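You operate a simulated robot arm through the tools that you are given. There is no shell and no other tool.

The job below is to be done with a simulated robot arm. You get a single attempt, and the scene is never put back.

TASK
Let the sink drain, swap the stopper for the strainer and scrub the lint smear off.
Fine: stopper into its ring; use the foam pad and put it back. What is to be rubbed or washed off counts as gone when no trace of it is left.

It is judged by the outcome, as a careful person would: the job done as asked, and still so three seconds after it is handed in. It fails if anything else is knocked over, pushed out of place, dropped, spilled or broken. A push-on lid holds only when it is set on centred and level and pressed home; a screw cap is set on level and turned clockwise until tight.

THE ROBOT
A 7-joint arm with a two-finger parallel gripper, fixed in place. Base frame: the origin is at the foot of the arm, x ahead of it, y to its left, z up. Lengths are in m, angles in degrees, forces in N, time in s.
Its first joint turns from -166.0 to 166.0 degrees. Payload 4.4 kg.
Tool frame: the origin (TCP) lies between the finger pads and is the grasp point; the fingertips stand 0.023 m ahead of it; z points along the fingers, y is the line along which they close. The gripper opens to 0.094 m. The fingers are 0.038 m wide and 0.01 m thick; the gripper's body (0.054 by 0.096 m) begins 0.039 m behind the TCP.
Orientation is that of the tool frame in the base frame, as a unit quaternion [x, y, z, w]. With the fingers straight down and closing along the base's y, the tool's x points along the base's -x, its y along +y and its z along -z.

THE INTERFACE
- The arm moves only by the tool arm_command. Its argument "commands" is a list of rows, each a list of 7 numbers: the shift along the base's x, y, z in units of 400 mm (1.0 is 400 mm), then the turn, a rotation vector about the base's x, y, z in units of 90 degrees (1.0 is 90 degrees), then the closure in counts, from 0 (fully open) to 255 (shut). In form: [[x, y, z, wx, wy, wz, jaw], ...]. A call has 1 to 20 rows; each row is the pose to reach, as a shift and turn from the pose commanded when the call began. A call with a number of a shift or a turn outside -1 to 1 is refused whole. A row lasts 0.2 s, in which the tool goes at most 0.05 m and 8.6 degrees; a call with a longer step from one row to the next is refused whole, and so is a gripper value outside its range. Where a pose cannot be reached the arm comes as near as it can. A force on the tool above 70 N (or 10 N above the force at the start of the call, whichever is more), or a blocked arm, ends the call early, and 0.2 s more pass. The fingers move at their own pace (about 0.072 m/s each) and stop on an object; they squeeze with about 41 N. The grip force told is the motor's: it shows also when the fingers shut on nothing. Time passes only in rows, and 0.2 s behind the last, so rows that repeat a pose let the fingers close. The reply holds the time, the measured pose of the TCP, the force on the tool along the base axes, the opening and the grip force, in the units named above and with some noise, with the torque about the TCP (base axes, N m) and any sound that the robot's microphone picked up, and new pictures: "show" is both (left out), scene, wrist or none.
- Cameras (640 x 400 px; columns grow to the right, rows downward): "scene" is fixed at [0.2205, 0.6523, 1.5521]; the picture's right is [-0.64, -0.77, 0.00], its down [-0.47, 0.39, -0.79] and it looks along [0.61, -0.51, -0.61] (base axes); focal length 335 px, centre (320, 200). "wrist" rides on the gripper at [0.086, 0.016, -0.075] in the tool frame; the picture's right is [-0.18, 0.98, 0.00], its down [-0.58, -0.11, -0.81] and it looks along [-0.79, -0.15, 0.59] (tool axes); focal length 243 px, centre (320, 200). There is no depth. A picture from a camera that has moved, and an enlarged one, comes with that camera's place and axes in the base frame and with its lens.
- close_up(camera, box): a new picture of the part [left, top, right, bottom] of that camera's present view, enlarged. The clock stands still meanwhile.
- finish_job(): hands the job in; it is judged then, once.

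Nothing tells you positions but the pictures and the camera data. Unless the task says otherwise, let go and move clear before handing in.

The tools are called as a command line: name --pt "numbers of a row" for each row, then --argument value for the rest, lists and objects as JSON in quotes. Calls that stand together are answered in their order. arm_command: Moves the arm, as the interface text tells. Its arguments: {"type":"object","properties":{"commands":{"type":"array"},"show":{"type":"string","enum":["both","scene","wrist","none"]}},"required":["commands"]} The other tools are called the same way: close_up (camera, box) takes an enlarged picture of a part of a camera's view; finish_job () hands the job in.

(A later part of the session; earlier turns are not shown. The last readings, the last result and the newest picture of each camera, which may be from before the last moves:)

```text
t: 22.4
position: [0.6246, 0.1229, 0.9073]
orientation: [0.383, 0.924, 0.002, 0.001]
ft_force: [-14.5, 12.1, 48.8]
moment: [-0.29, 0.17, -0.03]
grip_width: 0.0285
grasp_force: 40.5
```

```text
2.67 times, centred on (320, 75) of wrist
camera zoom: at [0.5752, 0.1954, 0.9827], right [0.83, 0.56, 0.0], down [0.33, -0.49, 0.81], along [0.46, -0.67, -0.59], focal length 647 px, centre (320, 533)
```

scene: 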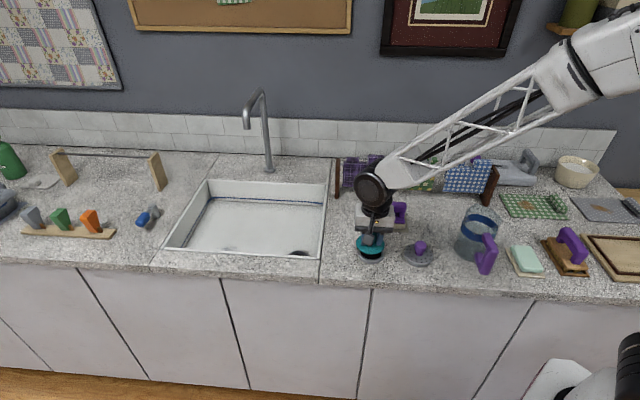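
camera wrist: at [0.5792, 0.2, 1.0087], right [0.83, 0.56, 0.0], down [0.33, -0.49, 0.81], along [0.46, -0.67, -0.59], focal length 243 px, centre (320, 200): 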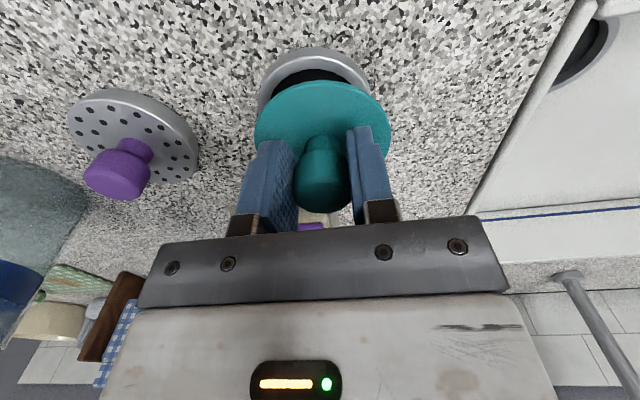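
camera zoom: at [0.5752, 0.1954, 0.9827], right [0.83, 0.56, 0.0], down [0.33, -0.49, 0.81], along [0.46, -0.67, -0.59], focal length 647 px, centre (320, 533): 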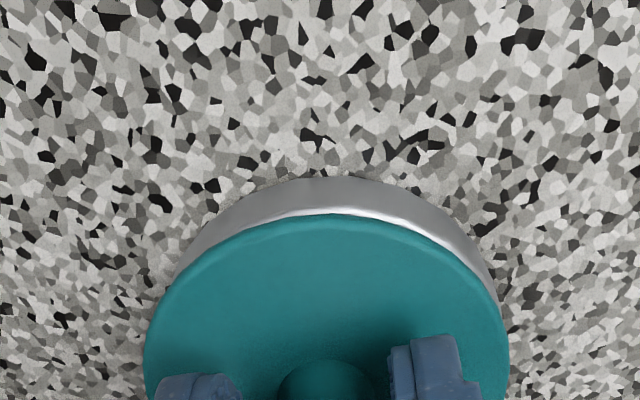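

It stops flat at z 0.907 wherever I try within 2 mm, so I need to know whether the stopper has a plug underneath. I'll raise it to the scene camera's height and look at it from the side.

arm_command --pt "0 0 0.02 0 0 0 255" --pt "0 0 0.1 0 0 0 255" --pt "0 0 0.2 0 0 0 255" --pt "0 0 0.3 0 0 0 255" --pt "0 0 0.4 0 0 0 255" --pt "0 0 0.5 0 0 0 255" --pt "0 0 0.6 0 0 0 255" --pt "0 0 0.7 0 0 0 255" --pt "0 0 0.8 0 0 0 255" --pt "0 0 0.9 0 0 0 255" --pt "0 0 1.0 0 0 0 255" --pt "0 0 1.0 0 0 0 255" --show "scene"

close_up --camera "scene" --box '[340, 60, 500, 160]'

close_up --camera "scene" --box '[330, 215, 410, 265]'

```text
t: 25.0
position: [0.6221, 0.1221, 1.3055]
orientation: [0.383, 0.924, 0.0, 0.0]
ft_force: [-0.5, 0.5, 0.5]
moment: [-0.05, 0.02, 0.0]
grip_width: 0.0288
grasp_force: 40.6
```

scene: 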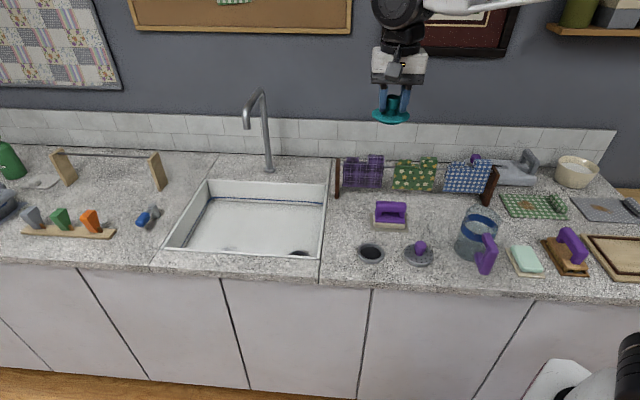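

```text
4.00 times, centred on (420, 110) of scene
camera zoom: at [0.2205, 0.6523, 1.5521], right [-0.64, -0.77, 0.0], down [-0.47, 0.39, -0.79], along [0.61, -0.51, -0.61], focal length 1341 px, centre (-80, 560)
```

zoom: 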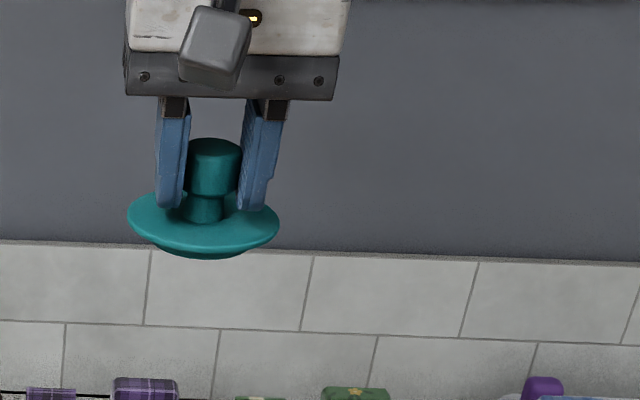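

```text
8.00 times, centred on (370, 240) of scene
camera zoom: at [0.2205, 0.6523, 1.5521], right [-0.64, -0.77, 0.0], down [-0.47, 0.39, -0.79], along [0.61, -0.51, -0.61], focal length 2683 px, centre (-80, -120)
```

zoom: 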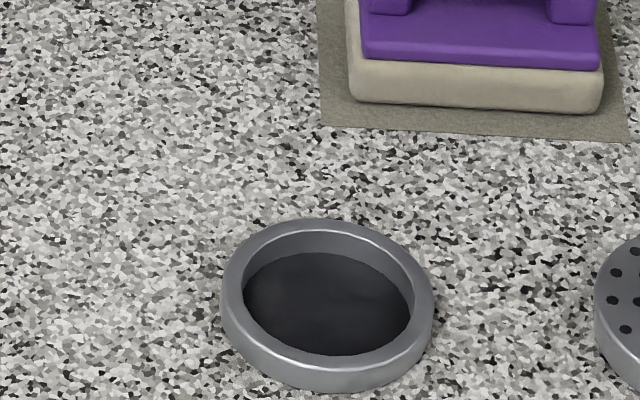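

There is a roughly 50 mm plug under the 77 mm flange, and the ring's opening is about 60 mm. The stop height matches the flange sitting on the ring (the same TCP-to-rim offset as at the drain), so it was seated. I go back down and set it there with light contact.

arm_command --pt "0 0.003 -0.1 0 0 0 255" --pt "0 0.003 -0.2 0 0 0 255" --pt "0 0.003 -0.3 0 0 0 255" --pt "0 0.003 -0.4 0 0 0 255" --pt "0 0.003 -0.5 0 0 0 255" --pt "0 0.003 -0.6 0 0 0 255" --pt "0 0.003 -0.7 0 0 0 255" --pt "0 0.003 -0.8 0 0 0 255" --pt "0 0.003 -0.88 0 0 0 255" --pt "0 0.003 -0.94 0 0 0 255" --pt "0 0.003 -0.97 0 0 0 255" --pt "0 0.003 -0.985 0 0 0 255" --pt "0 0.003 -0.985 0 0 0 255" --show "none"

close_up --camera "scene" --box '[330, 215, 410, 265]'

close_up --camera "wrist" --box '[200, 0, 440, 150]'

```text
t: 27.8
position: [0.6239, 0.1226, 0.9123]
orientation: [0.383, 0.924, 0.0, 0.001]
ft_force: [0.2, 0.3, -0.5]
moment: [0.0, -0.01, 0.01]
grip_width: 0.0287
grasp_force: 41.1
```

```text
8.00 times, centred on (370, 240) of scene
camera zoom: at [0.2205, 0.6523, 1.5521], right [-0.64, -0.77, 0.0], down [-0.47, 0.39, -0.79], along [0.61, -0.51, -0.61], focal length 2683 px, centre (-80, -120)
```

zoom: 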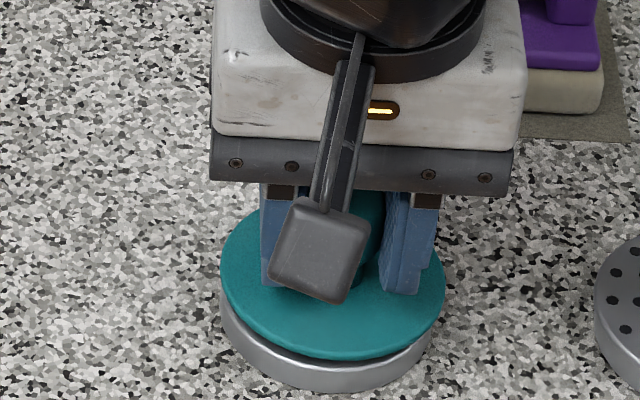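

```text
2.67 times, centred on (320, 75) of wrist
camera zoom: at [0.5755, 0.1962, 0.987], right [0.83, 0.56, 0.0], down [0.33, -0.49, 0.81], along [0.46, -0.67, -0.59], focal length 647 px, centre (320, 533)
```

zoom: 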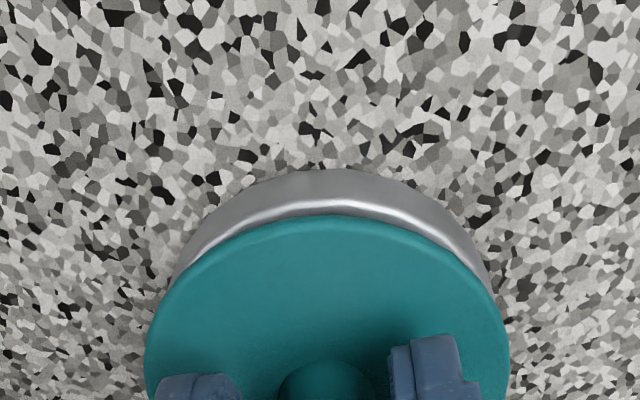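

It is about 5 mm above contact with no force. I lower to light contact and open the fingers.

arm_command --pt "0.001 0 -0.006 0 0 0 255" --pt "0.001 0 -0.01 0 0 0 255" --pt "0.001 0 -0.01 0 0 0 255" --show "none"

```text
t: 28.6
position: [0.6241, 0.122, 0.9071]
orientation: [0.384, 0.924, 0.0, 0.0]
ft_force: [-0.1, -0.3, 0.4]
moment: [-0.06, 0.01, -0.05]
grip_width: 0.0286
grasp_force: 41.1
```

No contact yet at 0.907, so this position fits better than before. I continue down in small steps.

arm_command --pt "0 0 -0.003 0 0 0 255" --pt "0 0 -0.006 0 0 0 255" --pt "0 0 -0.006 0 0 0 255" --show "none"

```text
t: 29.4
position: [0.6252, 0.1229, 0.9084]
orientation: [0.383, 0.924, 0.0, 0.001]
ft_force: [-32.3, 8.4, 56.0]
moment: [-0.58, 0.24, -0.22]
grip_width: 0.0289
grasp_force: 41.0
```

It is a flat stop at about z 0.907 again. I relax the load by 2 mm and open slowly to see how the stopper sits.

arm_command --pt "0 0 0.005 0 0 0 255" --pt "0 0 0.005 0 0 0 200" --pt "0 0 0.005 0 0 0 150" --pt "0 0 0.005 0 0 0 100" --pt "0 0 0.005 0 0 0 90" --pt "0 0 0.005 0 0 0 90" --show "both"

close_up --camera "scene" --box '[330, 215, 410, 265]'

close_up --camera "wrist" --box '[200, 0, 440, 150]'

```text
t: 30.8
position: [0.6234, 0.1235, 0.9079]
orientation: [0.382, 0.924, 0.0, 0.0]
ft_force: [-0.2, 0.3, 0.2]
moment: [0.0, -0.03, 0.0]
grip_width: 0.0609
grasp_force: 0.0
camera wrist: at [0.5753, 0.1954, 0.9825], right [0.83, 0.56, 0.0], down [0.33, -0.49, 0.81], along [0.46, -0.67, -0.59], focal length 243 px, centre (320, 200)
```

scene: 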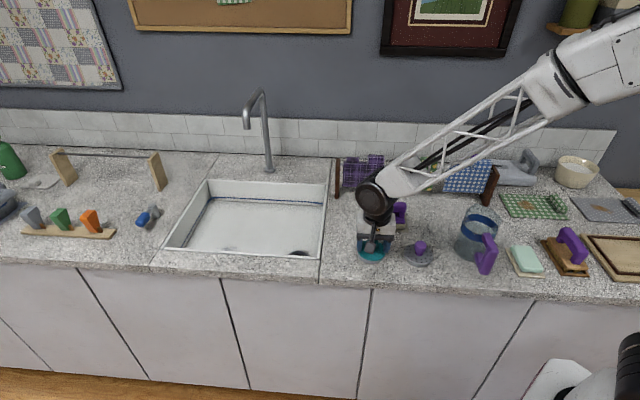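
wrist: 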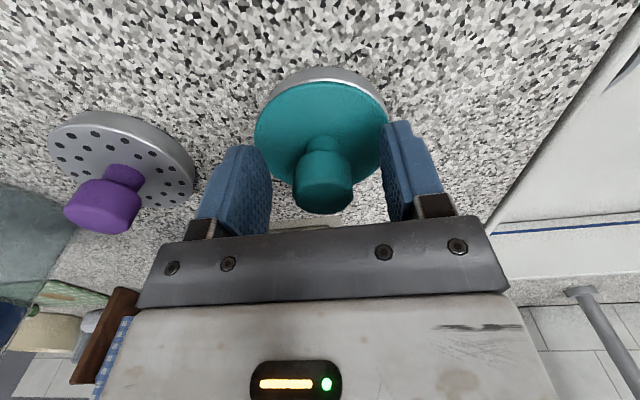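

```text
8.00 times, centred on (370, 240) of scene
camera zoom: at [0.2205, 0.6523, 1.5521], right [-0.64, -0.77, 0.0], down [-0.47, 0.39, -0.79], along [0.61, -0.51, -0.61], focal length 2683 px, centre (-80, -120)
```

zoom: 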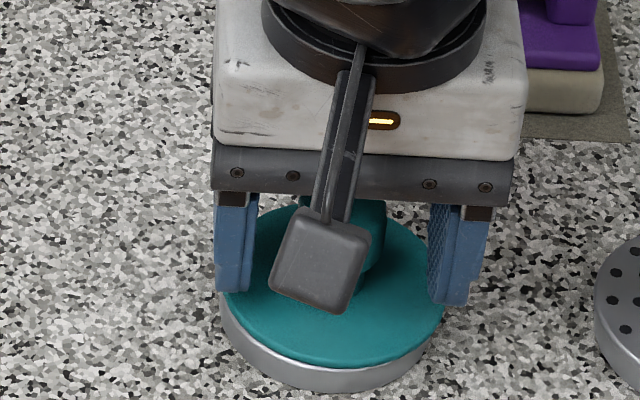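

```text
2.67 times, centred on (320, 75) of wrist
camera zoom: at [0.5753, 0.1954, 0.9825], right [0.83, 0.56, 0.0], down [0.33, -0.49, 0.81], along [0.46, -0.67, -0.59], focal length 647 px, centre (320, 533)
```

zoom: 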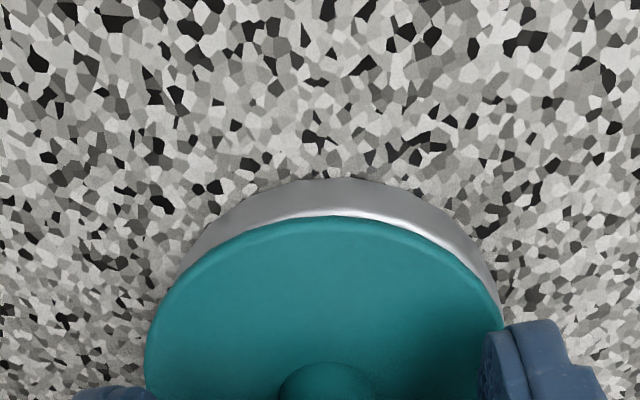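

The stopper stays level on the ring. I open wider, rise straight up and inspect.

arm_command --pt "0 0 0.05 0 0 0 60" --pt "0 0 0.15 0 0 0 60" --pt "0 0 0.25 0 0 0 60" --pt "-0.05 0.05 0.3 0 0 0 60" --pt "-0.1 0.1 0.3 0 0 0 60" --pt "-0.1 0.1 0.3 0 0 0 60" --show "both"

close_up --camera "scene" --box '[330, 215, 410, 265]'

close_up --camera "wrist" --box '[200, 0, 440, 150]'

```text
t: 32.2
position: [0.5823, 0.1616, 1.0285]
orientation: [0.383, 0.924, 0.0, 0.001]
ft_force: [-0.3, 0.2, 0.5]
moment: [-0.01, 0.05, -0.01]
grip_width: 0.0716
grasp_force: 0.1
camera wrist: at [0.534, 0.2354, 1.1049], right [0.83, 0.56, 0.0], down [0.33, -0.49, 0.81], along [0.45, -0.67, -0.59], focal length 243 px, centre (320, 200)
```

scene: 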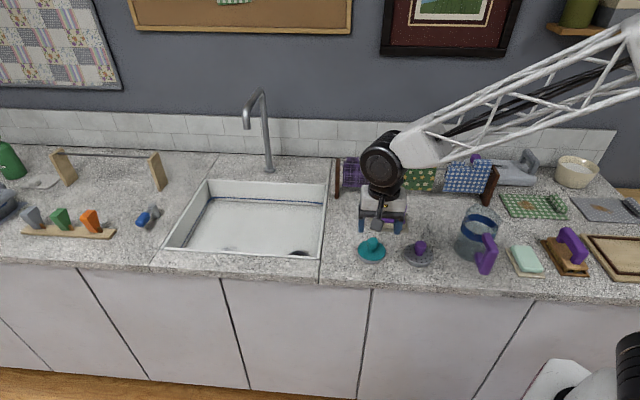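
wrist: 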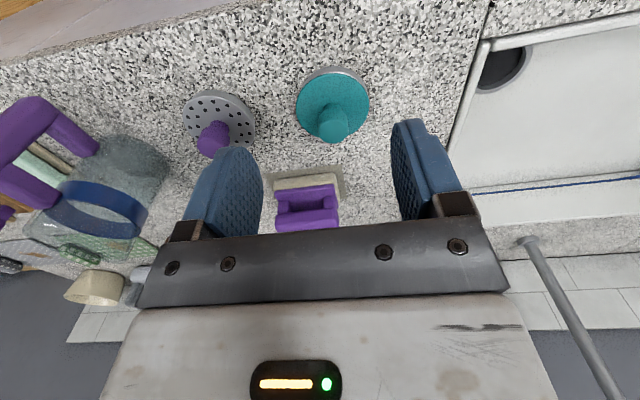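

```text
8.00 times, centred on (370, 240) of scene
camera zoom: at [0.2205, 0.6523, 1.5521], right [-0.64, -0.77, 0.0], down [-0.47, 0.39, -0.79], along [0.61, -0.51, -0.61], focal length 2683 px, centre (-80, -120)
```

zoom: 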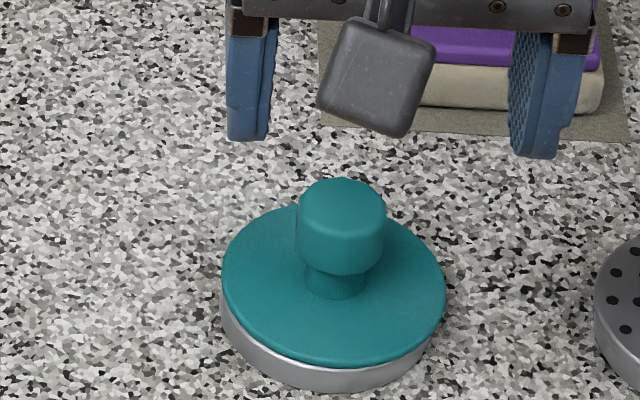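

```text
2.67 times, centred on (320, 75) of wrist
camera zoom: at [0.534, 0.2354, 1.1049], right [0.83, 0.56, 0.0], down [0.33, -0.49, 0.81], along [0.45, -0.67, -0.59], focal length 647 px, centre (320, 533)
```

zoom: 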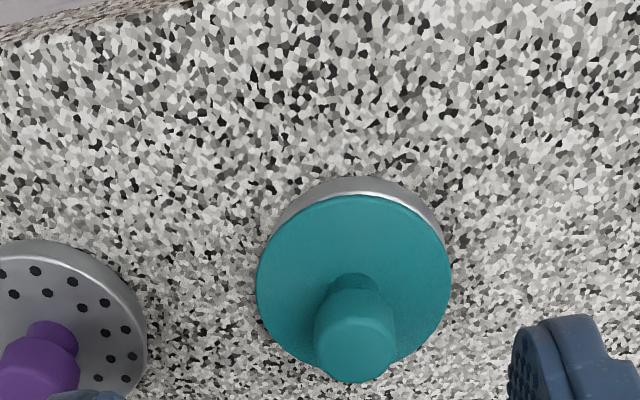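

The stopper is seated flush and level in its ring. Next is the strainer: its disc is at about (0.537, 0.039) with the knob top near z 0.914, so I move above it.

arm_command --pt "-0.03 -0.08 0 0 0 0 60" --pt "-0.06 -0.16 0 0 0 0 60" --pt "-0.09 -0.24 0 0 0 0 60" --pt "-0.116 -0.309 -0.05 0 0 0 75" --pt "-0.116 -0.309 -0.117 0 0 0 90" --pt "-0.116 -0.309 -0.117 0 0 0 90" --show "both"

close_up --camera "scene" --box '[370, 200, 466, 260]'

close_up --camera "wrist" --box '[200, 0, 440, 150]'

```text
t: 33.6
position: [0.5375, 0.0382, 0.9812]
orientation: [0.383, 0.924, 0.0, 0.0]
ft_force: [-0.3, 0.7, -0.2]
moment: [-0.02, 0.05, 0.01]
grip_width: 0.0608
grasp_force: 0.1
camera wrist: at [0.4879, 0.111, 1.0551], right [0.83, 0.56, 0.0], down [0.33, -0.49, 0.81], along [0.46, -0.67, -0.59], focal length 243 px, centre (320, 200)
```

scene: 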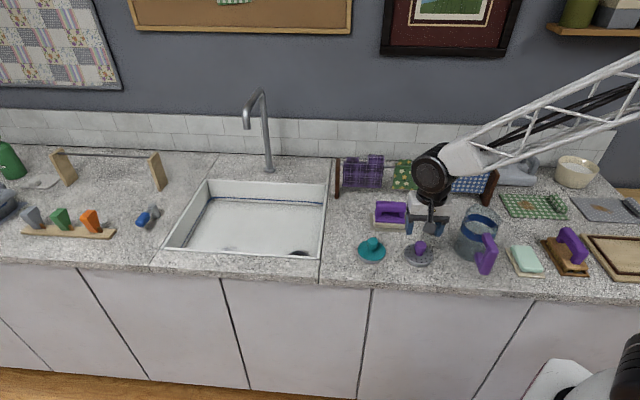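
wrist: 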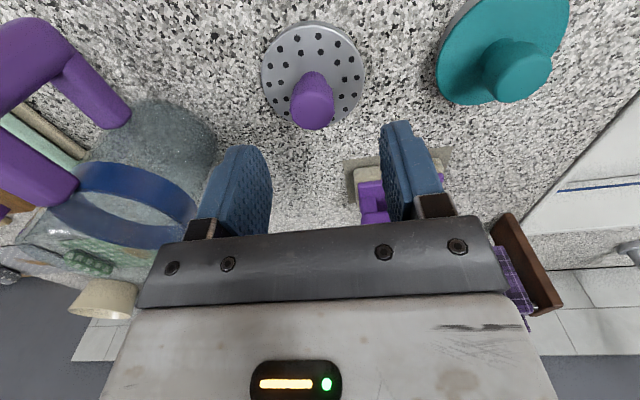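

```text
6.67 times, centred on (418, 230) of scene
camera zoom: at [0.2205, 0.6523, 1.5521], right [-0.64, -0.77, 0.0], down [-0.47, 0.39, -0.79], along [0.61, -0.51, -0.61], focal length 2236 px, centre (-333, 0)
```

zoom: 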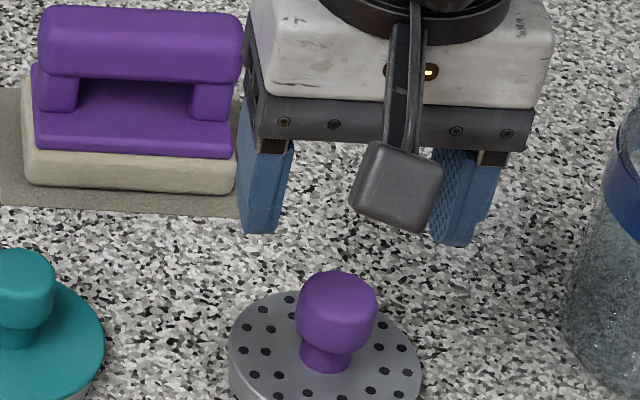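

```text
2.67 times, centred on (320, 75) of wrist
camera zoom: at [0.4879, 0.111, 1.0551], right [0.83, 0.56, 0.0], down [0.33, -0.49, 0.81], along [0.46, -0.67, -0.59], focal length 647 px, centre (320, 533)
```

zoom: 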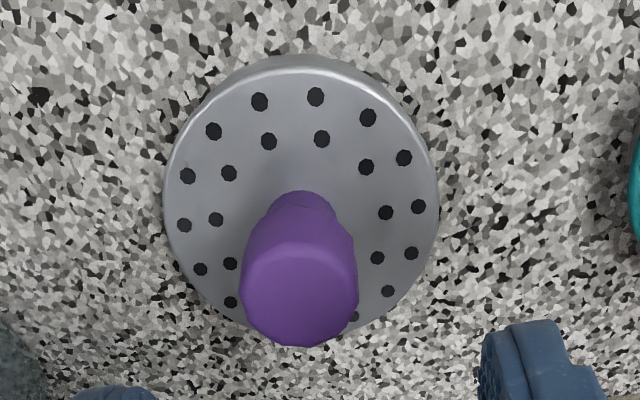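

The strainer centre refines to (0.534, 0.035), a few mm off my current axis, with clear space to the jug. I correct and descend partway.

arm_command --pt "-0.0085 -0.01 -0.05 0 0 0 90" --pt "-0.0085 -0.01 -0.12 0 0 0 90" --pt "-0.0085 -0.01 -0.15 0 0 0 90" --pt "-0.0085 -0.01 -0.15 0 0 0 90" --show "both"

close_up --camera "scene" --box '[370, 210, 466, 270]'

```text
t: 34.6
position: [0.5352, 0.0337, 0.9202]
orientation: [0.383, 0.924, 0.0, 0.001]
ft_force: [-1.1, -0.2, -0.3]
moment: [0.0, 0.01, 0.0]
grip_width: 0.0605
grasp_force: 0.0
camera wrist: at [0.4855, 0.1073, 0.9952], right [0.83, 0.56, 0.0], down [0.33, -0.49, 0.81], along [0.46, -0.67, -0.59], focal length 243 px, centre (320, 200)
```

scene: 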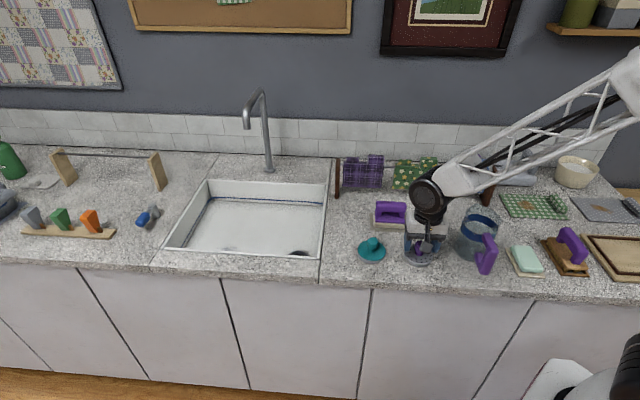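
wrist: 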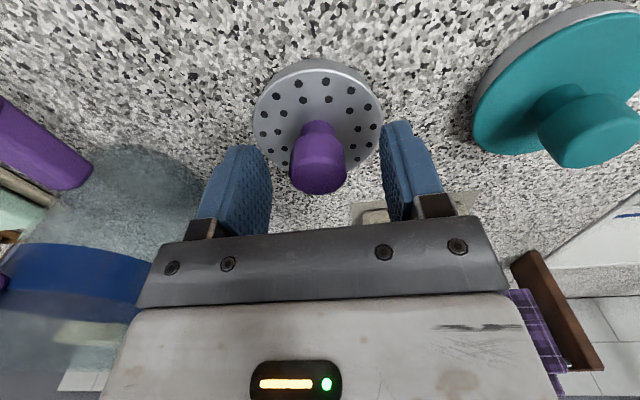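

```text
6.67 times, centred on (418, 240) of scene
camera zoom: at [0.2205, 0.6523, 1.5521], right [-0.64, -0.77, 0.0], down [-0.47, 0.39, -0.79], along [0.61, -0.51, -0.61], focal length 2236 px, centre (-333, -67)
```

zoom: 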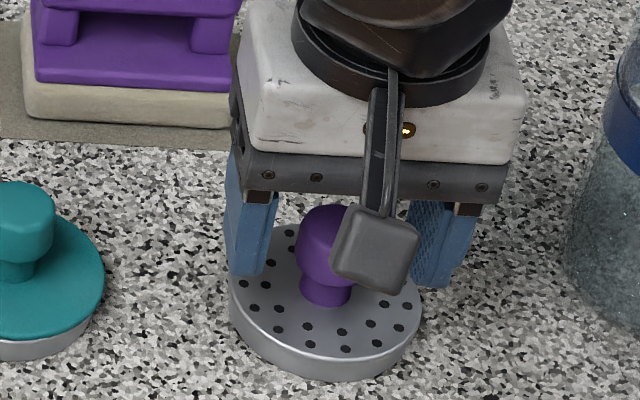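

The knob is centred, with its top at about z 0.918. I lower 14 mm and close on it.

arm_command --pt "0 0 -0.018 0 0 0 90" --pt "0 0 -0.035 0 0 0 90" --pt "0 0 -0.035 0 0 0 160" --pt "0 0 -0.035 0 0 0 255" --pt "0 0 -0.035 0 0 0 255" --pt "0 0 -0.035 0 0 0 255" --pt "0 0 -0.02 0 0 0 255" --pt "0 0 0.0 0 0 0 255" --show "wrist"

close_up --camera "scene" --box '[370, 210, 466, 270]'

```text
t: 36.4
position: [0.5331, 0.0352, 0.9202]
orientation: [0.383, 0.924, -0.001, 0.001]
ft_force: [0.3, -0.3, -0.8]
moment: [-0.02, 0.02, -0.03]
grip_width: 0.029
grasp_force: 41.0
camera wrist: at [0.485, 0.1077, 0.9952], right [0.83, 0.56, 0.0], down [0.33, -0.49, 0.81], along [0.46, -0.67, -0.59], focal length 243 px, centre (320, 200)
```

wrist: 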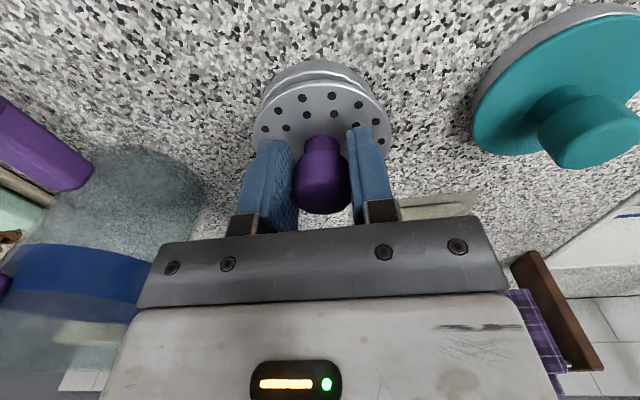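

```text
6.67 times, centred on (418, 240) of scene
camera zoom: at [0.2205, 0.6523, 1.5521], right [-0.64, -0.77, 0.0], down [-0.47, 0.39, -0.79], along [0.61, -0.51, -0.61], focal length 2236 px, centre (-333, -67)
```

zoom: 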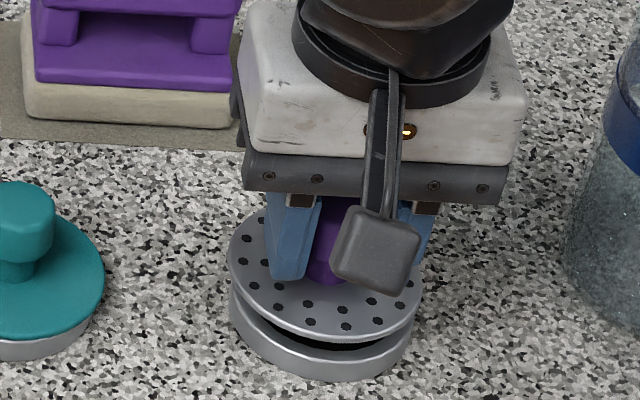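

The strainer lifted cleanly out of its own ring, which stays on the counter. Its hold looks identical to the stopper's, so the same tool position should seat it in the drain. I lift and carry it over.

arm_command --pt "0 0 0.08 0 0 0 255" --pt "0 0 0.18 0 0 0 255" --pt "0.05 0.04 0.22 0 0 0 255" --pt "0.13 0.1 0.22 0 0 0 255" --pt "0.21 0.1615 0.22 0 0 0 255" --pt "0.29 0.223 0.22 0 0 0 255" --pt "0.37 0.2846 0.22 0 0 0 255" --pt "0.45 0.346 0.22 0 0 0 255" --pt "0.53 0.4076 0.22 0 0 0 255" --pt "0.61 0.469 0.22 0 0 0 255" --pt "0.6865 0.528 0.18 0 0 0 255" --pt "0.6865 0.528 0.1 0 0 0 255" --pt "0.6865 0.528 0.0 0 0 0 255" --pt "0.6865 0.528 -0.1 0 0 0 255" --pt "0.6865 0.528 -0.17 0 0 0 255" --pt "0.6865 0.528 -0.17 0 0 0 255" --show "both"

close_up --camera "scene" --box '[260, 200, 356, 260]'

close_up --camera "wrist" --box '[200, 0, 440, 150]'

```text
t: 39.8
position: [0.8108, 0.2479, 0.8521]
orientation: [0.383, 0.924, 0.0, 0.0]
ft_force: [-0.4, 0.1, -0.7]
moment: [0.0, 0.0, -0.03]
grip_width: 0.0288
grasp_force: 41.2
camera wrist: at [0.7613, 0.32, 0.9283], right [0.83, 0.56, 0.0], down [0.33, -0.49, 0.81], along [0.46, -0.67, -0.59], focal length 243 px, centre (320, 200)
```

scene: 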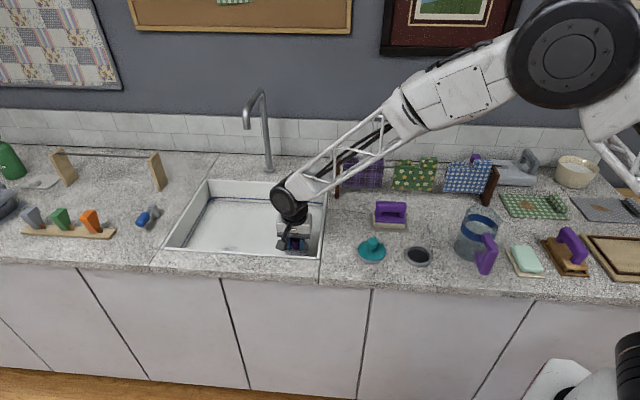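
wrist: 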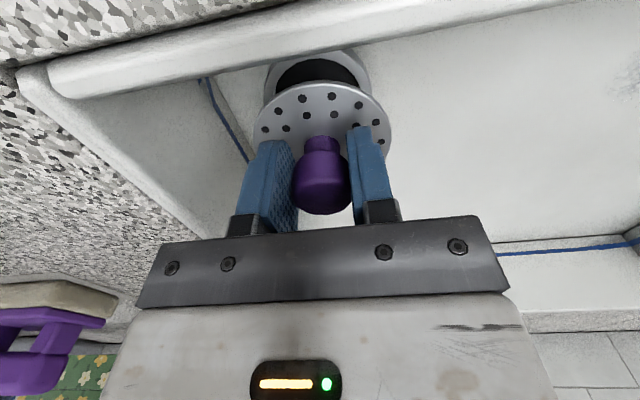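

```text
6.67 times, centred on (308, 230) of scene
camera zoom: at [0.2205, 0.6523, 1.5521], right [-0.64, -0.77, 0.0], down [-0.47, 0.39, -0.79], along [0.61, -0.51, -0.61], focal length 2236 px, centre (400, 0)
```

zoom: 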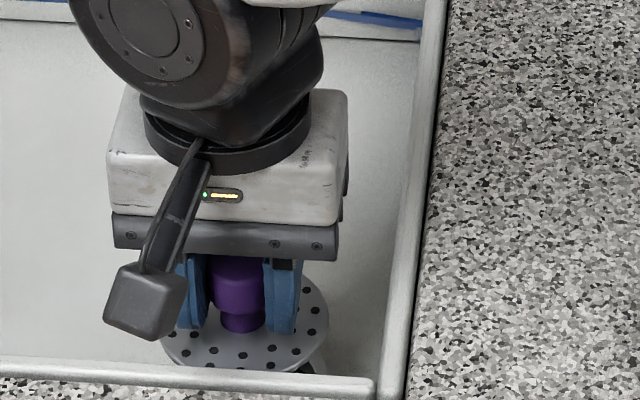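

```text
2.67 times, centred on (320, 75) of wrist
camera zoom: at [0.7613, 0.32, 0.9283], right [0.83, 0.56, 0.0], down [0.33, -0.49, 0.81], along [0.46, -0.67, -0.59], focal length 647 px, centre (320, 533)
```

zoom: 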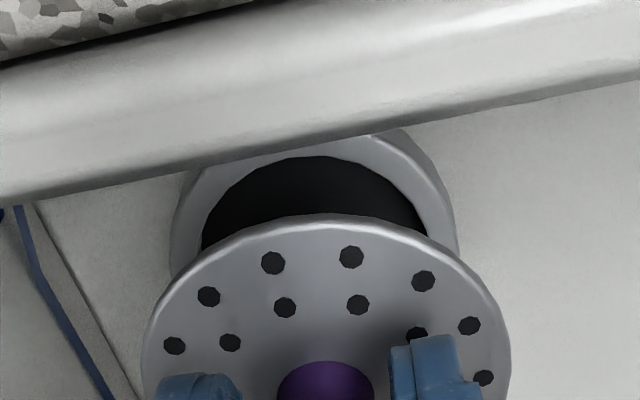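

The drain is directly below, within 2–3 mm. I shift 2 mm sideways and lower to about 10 mm above seating.

arm_command --pt "-0.0035 -0.0035 -0.03 0 0 0 255" --pt "-0.0035 -0.0035 -0.06 0 0 0 255" --pt "-0.0035 -0.0035 -0.08 0 0 0 255" --pt "-0.0035 -0.0035 -0.08 0 0 0 255" --show "none"

close_up --camera "wrist" --box '[200, 40, 440, 190]'

```text
t: 40.8
position: [0.8071, 0.2451, 0.8213]
orientation: [0.382, 0.924, 0.001, 0.0]
ft_force: [0.8, -1.0, -0.9]
moment: [0.01, -0.02, 0.01]
grip_width: 0.0287
grasp_force: 40.8
```

```text
2.67 times, centred on (320, 115) of wrist
camera zoom: at [0.7583, 0.318, 0.8965], right [0.83, 0.56, 0.0], down [0.33, -0.49, 0.81], along [0.46, -0.67, -0.59], focal length 647 px, centre (320, 427)
```

zoom: 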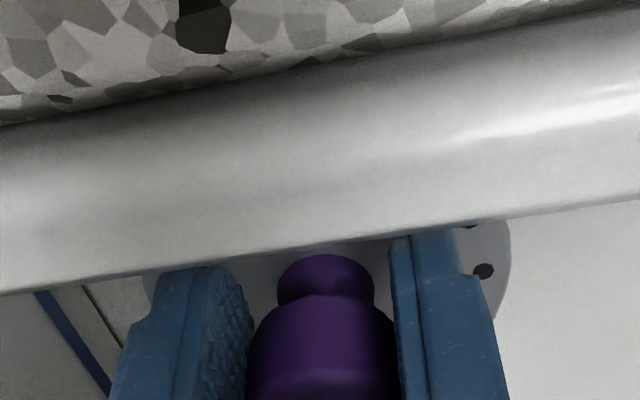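

The rim hides the drain now, but there's no contact force at z 0.821. I continue down in 2 mm steps.

arm_command --pt "0 0 -0.005 0 0 0 255" --pt "0 0 -0.01 0 0 0 255" --pt "0 0 -0.015 0 0 0 255" --pt "0 0 -0.015 0 0 0 255" --show "none"

```text
t: 41.8
position: [0.8088, 0.246, 0.8145]
orientation: [0.383, 0.924, 0.0, 0.001]
ft_force: [-0.5, -0.8, 0.2]
moment: [0.02, 0.02, -0.01]
grip_width: 0.0285
grasp_force: 40.8
```

Still free at 0.8145. I go 2 mm further.

arm_command --pt "0 0 -0.0025 0 0 0 255" --pt "0 0 -0.005 0 0 0 255" --pt "0 0 -0.005 0 0 0 255" --show "none"

close_up --camera "scene" --box '[260, 200, 356, 260]'

```text
t: 42.6
position: [0.8081, 0.246, 0.8117]
orientation: [0.383, 0.924, 0.0, 0.0]
ft_force: [0.3, 0.3, -0.9]
moment: [-0.01, 0.0, 0.02]
grip_width: 0.0288
grasp_force: 41.8
```

```text
6.67 times, centred on (308, 230) of scene
camera zoom: at [0.2205, 0.6523, 1.5521], right [-0.64, -0.77, 0.0], down [-0.47, 0.39, -0.79], along [0.61, -0.51, -0.61], focal length 2236 px, centre (400, 0)
```

zoom: 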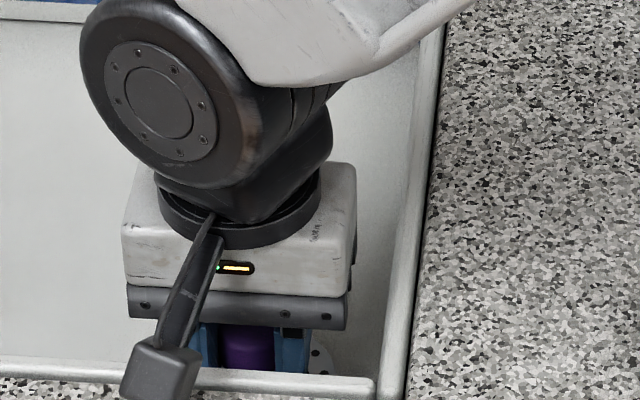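

No contact at 0.812; I take one more millimetre at a time.

arm_command --pt "0 0 -0.0025 0 0 0 255" --pt "0 0 -0.005 0 0 0 255" --show "none"

```text
t: 43.2
position: [0.8076, 0.2456, 0.8109]
orientation: [0.383, 0.924, 0.001, -0.001]
ft_force: [-2.8, -0.9, 10.1]
moment: [-0.22, 0.23, -0.07]
grip_width: 0.0287
grasp_force: 40.6
```

Contact at 10 N, near the tool axis and at the expected height, so the strainer flange is on the drain rim. I release, rise and inspect.

arm_command --pt "0 0 0 0 0 0 200" --pt "0 0 0 0 0 0 150" --pt "0 0 0 0 0 0 100" --pt "0 0 0 0 0 0 90" --pt "0 0 0.06 0 0 0 90" --pt "0 0 0.15 0 0 0 90" --pt "0 0 0.25 0 0 0 90" --pt "0 0 0.35 0 0 0 60" --pt "0 0 0.45 0 0 0 60" --pt "0 0 0.45 0 0 0 60" --show "both"

close_up --camera "wrist" --box '[200, 0, 440, 150]'

close_up --camera "scene" --box '[200, 200, 340, 270]'

```text
t: 45.4
position: [0.8085, 0.2447, 0.9907]
orientation: [0.383, 0.924, 0.0, -0.001]
ft_force: [-0.1, 0.1, -0.1]
moment: [0.03, 0.03, -0.05]
grip_width: 0.0722
grasp_force: 0.1
camera wrist: at [0.7589, 0.317, 1.0658], right [0.83, 0.56, 0.0], down [0.33, -0.49, 0.81], along [0.46, -0.67, -0.59], focal length 243 px, centre (320, 200)
```

scene: 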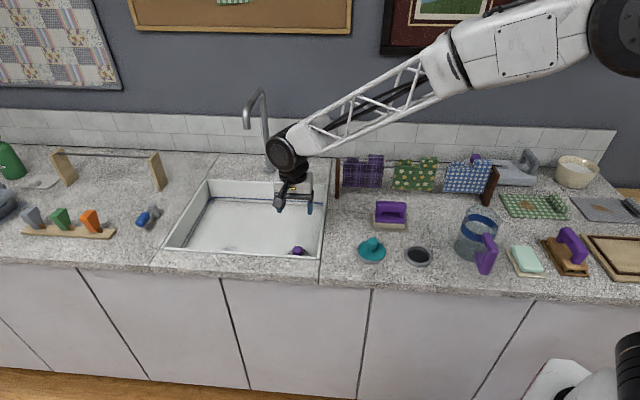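
wrist: 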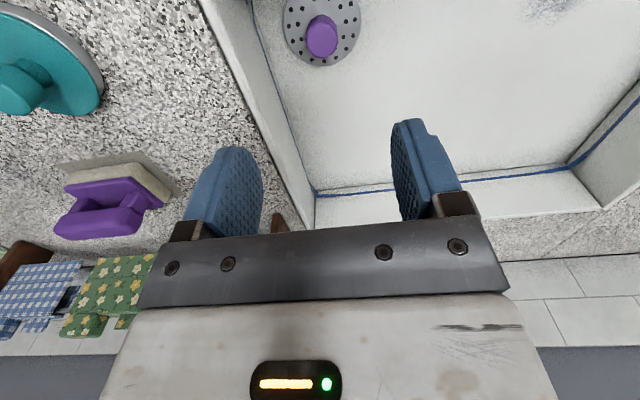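

```text
2.67 times, centred on (320, 75) of wrist
camera zoom: at [0.7589, 0.317, 1.0658], right [0.83, 0.56, 0.0], down [0.33, -0.49, 0.81], along [0.46, -0.67, -0.59], focal length 647 px, centre (320, 533)
```

zoom: 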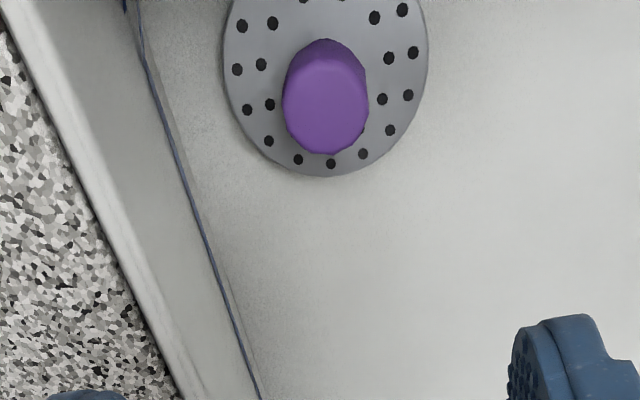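

```text
4.57 times, centred on (270, 235) of scene
camera zoom: at [0.2205, 0.6523, 1.5521], right [-0.64, -0.77, 0.0], down [-0.47, 0.39, -0.79], along [0.61, -0.51, -0.61], focal length 1533 px, centre (549, 40)
```

zoom: 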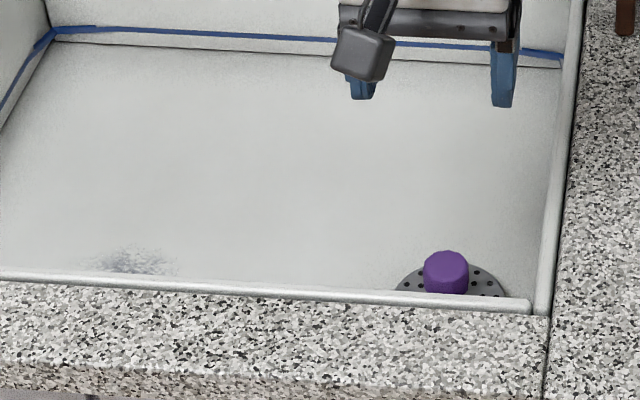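

The strainer sits flush in the drain. The lint smear is at about (0.986, 0.383) on the sink floor, about 1.06 m from the base, near my reach limit. Before taking the foam pad I look at the smear and test the reach.

arm_command --pt "0.08 0.06 0 0 0 0 60" --pt "0.16 0.12 0 0 0 0 60" --pt "0.24 0.18 0 0 0 0 60" --pt "0.32 0.24 -0.03 0 0 0 60" --pt "0.4 0.3 -0.06 0 0 0 60" --pt "0.444 0.345 -0.1 0 0 0 60" --pt "0.444 0.345 -0.1 0 0 0 60" --show "both"

close_up --camera "scene" --box '[340, 180, 460, 255]'

close_up --camera "scene" --box '[490, 210, 620, 290]'

```text
t: 47.0
position: [0.9853, 0.3824, 0.9493]
orientation: [0.382, 0.924, 0.0, 0.001]
ft_force: [0.3, -0.4, 0.2]
moment: [0.02, -0.01, -0.04]
grip_width: 0.0717
grasp_force: 0.1
camera wrist: at [0.9372, 0.456, 1.0249], right [0.83, 0.56, 0.0], down [0.33, -0.49, 0.81], along [0.46, -0.67, -0.59], focal length 243 px, centre (320, 200)
```

scene: 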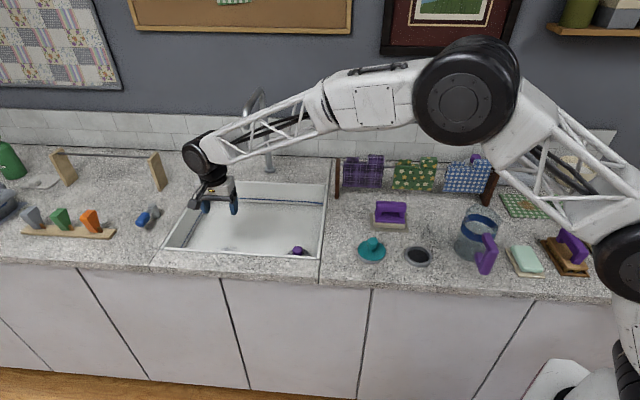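
wrist: 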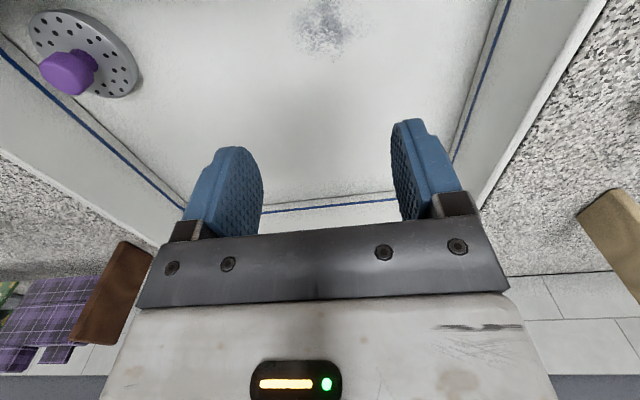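

```text
5.33 times, centred on (400, 218) of scene
camera zoom: at [0.2205, 0.6523, 1.5521], right [-0.64, -0.77, 0.0], down [-0.47, 0.39, -0.79], along [0.61, -0.51, -0.61], focal length 1789 px, centre (-107, 107)
```

zoom: 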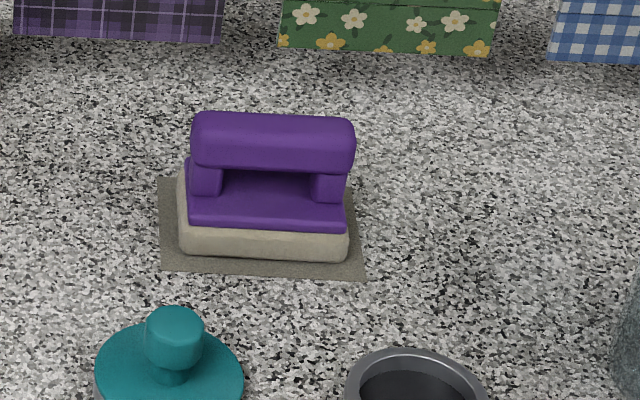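

```text
4.92 times, centred on (555, 250) of scene
camera zoom: at [0.2205, 0.6523, 1.5521], right [-0.64, -0.77, 0.0], down [-0.47, 0.39, -0.79], along [0.61, -0.51, -0.61], focal length 1651 px, centre (-837, -46)
```

zoom: 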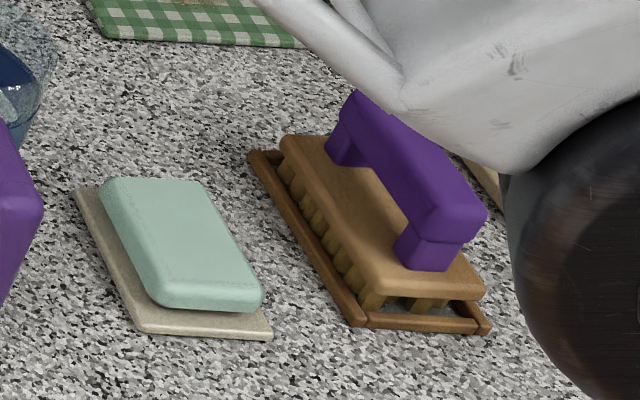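

The vertical tool reaches over the smear fine. I zoom in on the smear to fix its extent.

close_up --camera "wrist" --box '[200, 0, 440, 150]'

close_up --camera "scene" --box '[190, 210, 290, 270]'

```text
2.67 times, centred on (320, 75) of wrist
camera zoom: at [0.9372, 0.456, 1.0249], right [0.83, 0.56, 0.0], down [0.33, -0.49, 0.81], along [0.46, -0.67, -0.59], focal length 647 px, centre (320, 533)
```

zoom: 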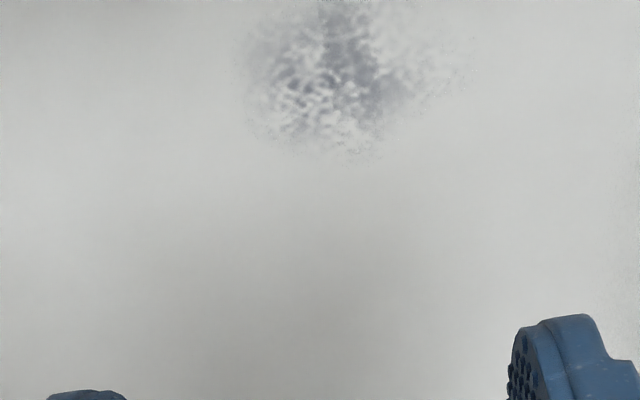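

```text
6.40 times, centred on (240, 240) of scene
camera zoom: at [0.2205, 0.6523, 1.5521], right [-0.64, -0.77, 0.0], down [-0.47, 0.39, -0.79], along [0.61, -0.51, -0.61], focal length 2146 px, centre (832, -56)
```

zoom: 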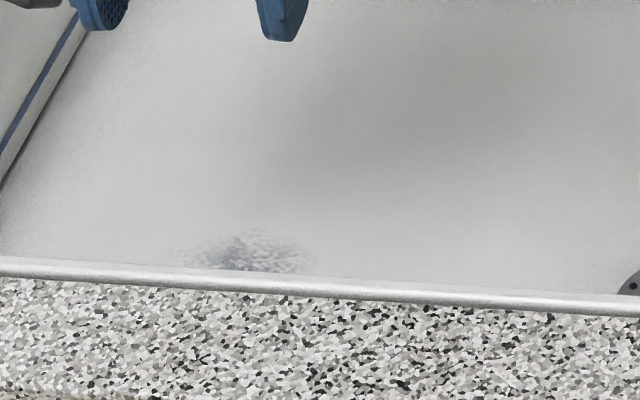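

The smear runs off the top of the view and behind the front rim in the scene picture. I back off and up to see all of it.

arm_command --pt "-0.06 0.06 0.05 0 0 0 60" --pt "-0.12 0.12 0.1 0 0 0 60" --pt "-0.15 0.15 0.15 0 0 0 60" --pt "-0.15 0.15 0.15 0 0 0 60" --show "both"

close_up --camera "wrist" --box '[200, 0, 440, 150]'

```text
t: 48.0
position: [0.9262, 0.4433, 1.0095]
orientation: [0.383, 0.924, 0.0, 0.0]
ft_force: [1.0, -0.5, -0.5]
moment: [0.04, -0.03, 0.01]
grip_width: 0.072
grasp_force: 0.1
camera wrist: at [0.8765, 0.516, 1.0852], right [0.83, 0.56, 0.0], down [0.33, -0.49, 0.81], along [0.46, -0.67, -0.59], focal length 243 px, centre (320, 200)
```

scene: 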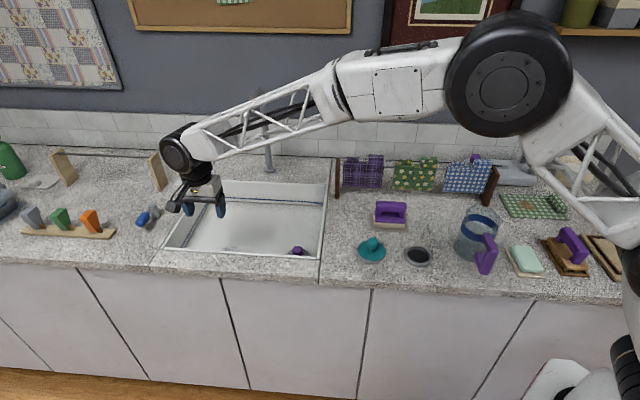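
wrist: 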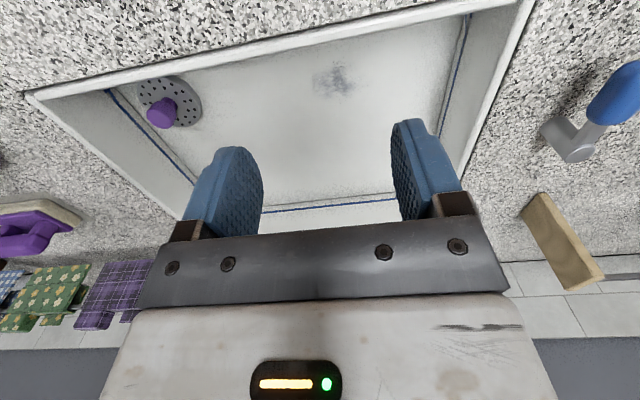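

```text
2.67 times, centred on (320, 75) of wrist
camera zoom: at [0.8765, 0.516, 1.0852], right [0.83, 0.56, 0.0], down [0.33, -0.49, 0.81], along [0.46, -0.67, -0.59], focal length 647 px, centre (320, 533)
```

zoom: 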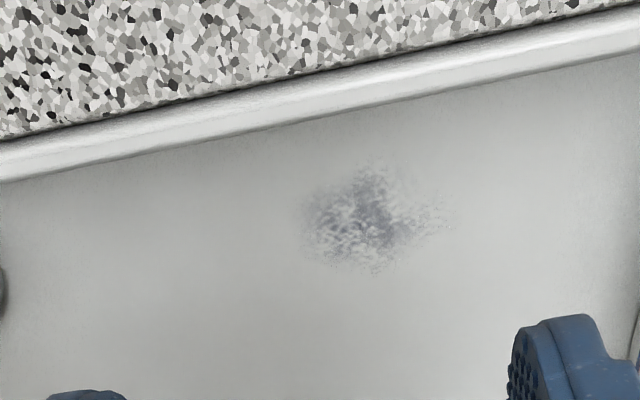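

The smear spans roughly 77 × 62 mm, centred near (0.993, 0.396). I'll turn the gripper 90°, the way it must hold the pad's handle, and test reach over the smear at working height.

arm_command --pt "0 0 0 0 0 0.09 60" --pt "0 0 0 0 0 0.18 60" --pt "0 0 0 0 0 0.27 60" --pt "0 0 0 0 0 0.36 60" --pt "0 0 0 0 0 0.45 60" --pt "0.05 -0.025 0 0 0 0.54 60" --pt "0.1 -0.05 0 0 0 0.63 60" --pt "0.15 -0.075 -0.0 0 0 0.72 60" --pt "0.2 -0.1 -0.0 0 0 0.81 60" --pt "0.213 -0.107 -0.08 0 0 0.9 60" --pt "0.213 -0.107 -0.17 0 0 0.99 60" --pt "0.213 -0.107 -0.275 0 0 1.0 60" --pt "0.25 -0.107 -0.35 0 0 1.0 60" --pt "0.25 -0.107 -0.35 0 0 1.0 60" --show "both"

```text
t: 51.0
position: [1.026, 0.3991, 0.8676]
orientation: [-0.383, 0.924, 0.0, 0.0]
ft_force: [0.9, -0.5, -0.1]
moment: [0.0, -0.03, 0.01]
grip_width: 0.0718
grasp_force: 0.1
camera wrist: at [0.9537, 0.3508, 0.9427], right [-0.56, 0.83, 0.0], down [0.49, 0.33, 0.81], along [0.67, 0.46, -0.59], focal length 243 px, centre (320, 200)
```

scene: 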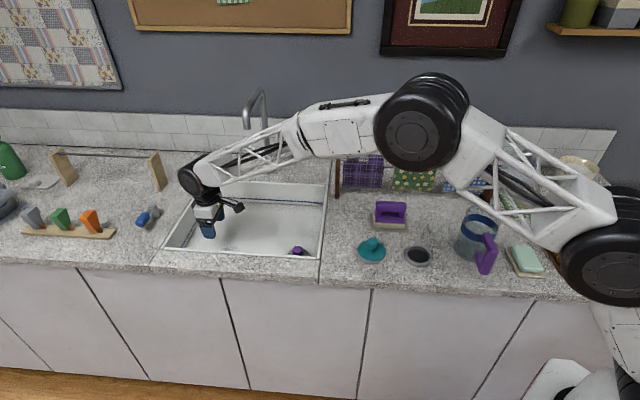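
wrist: 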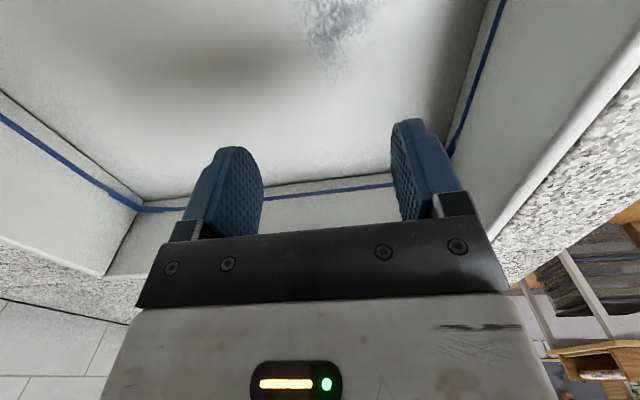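

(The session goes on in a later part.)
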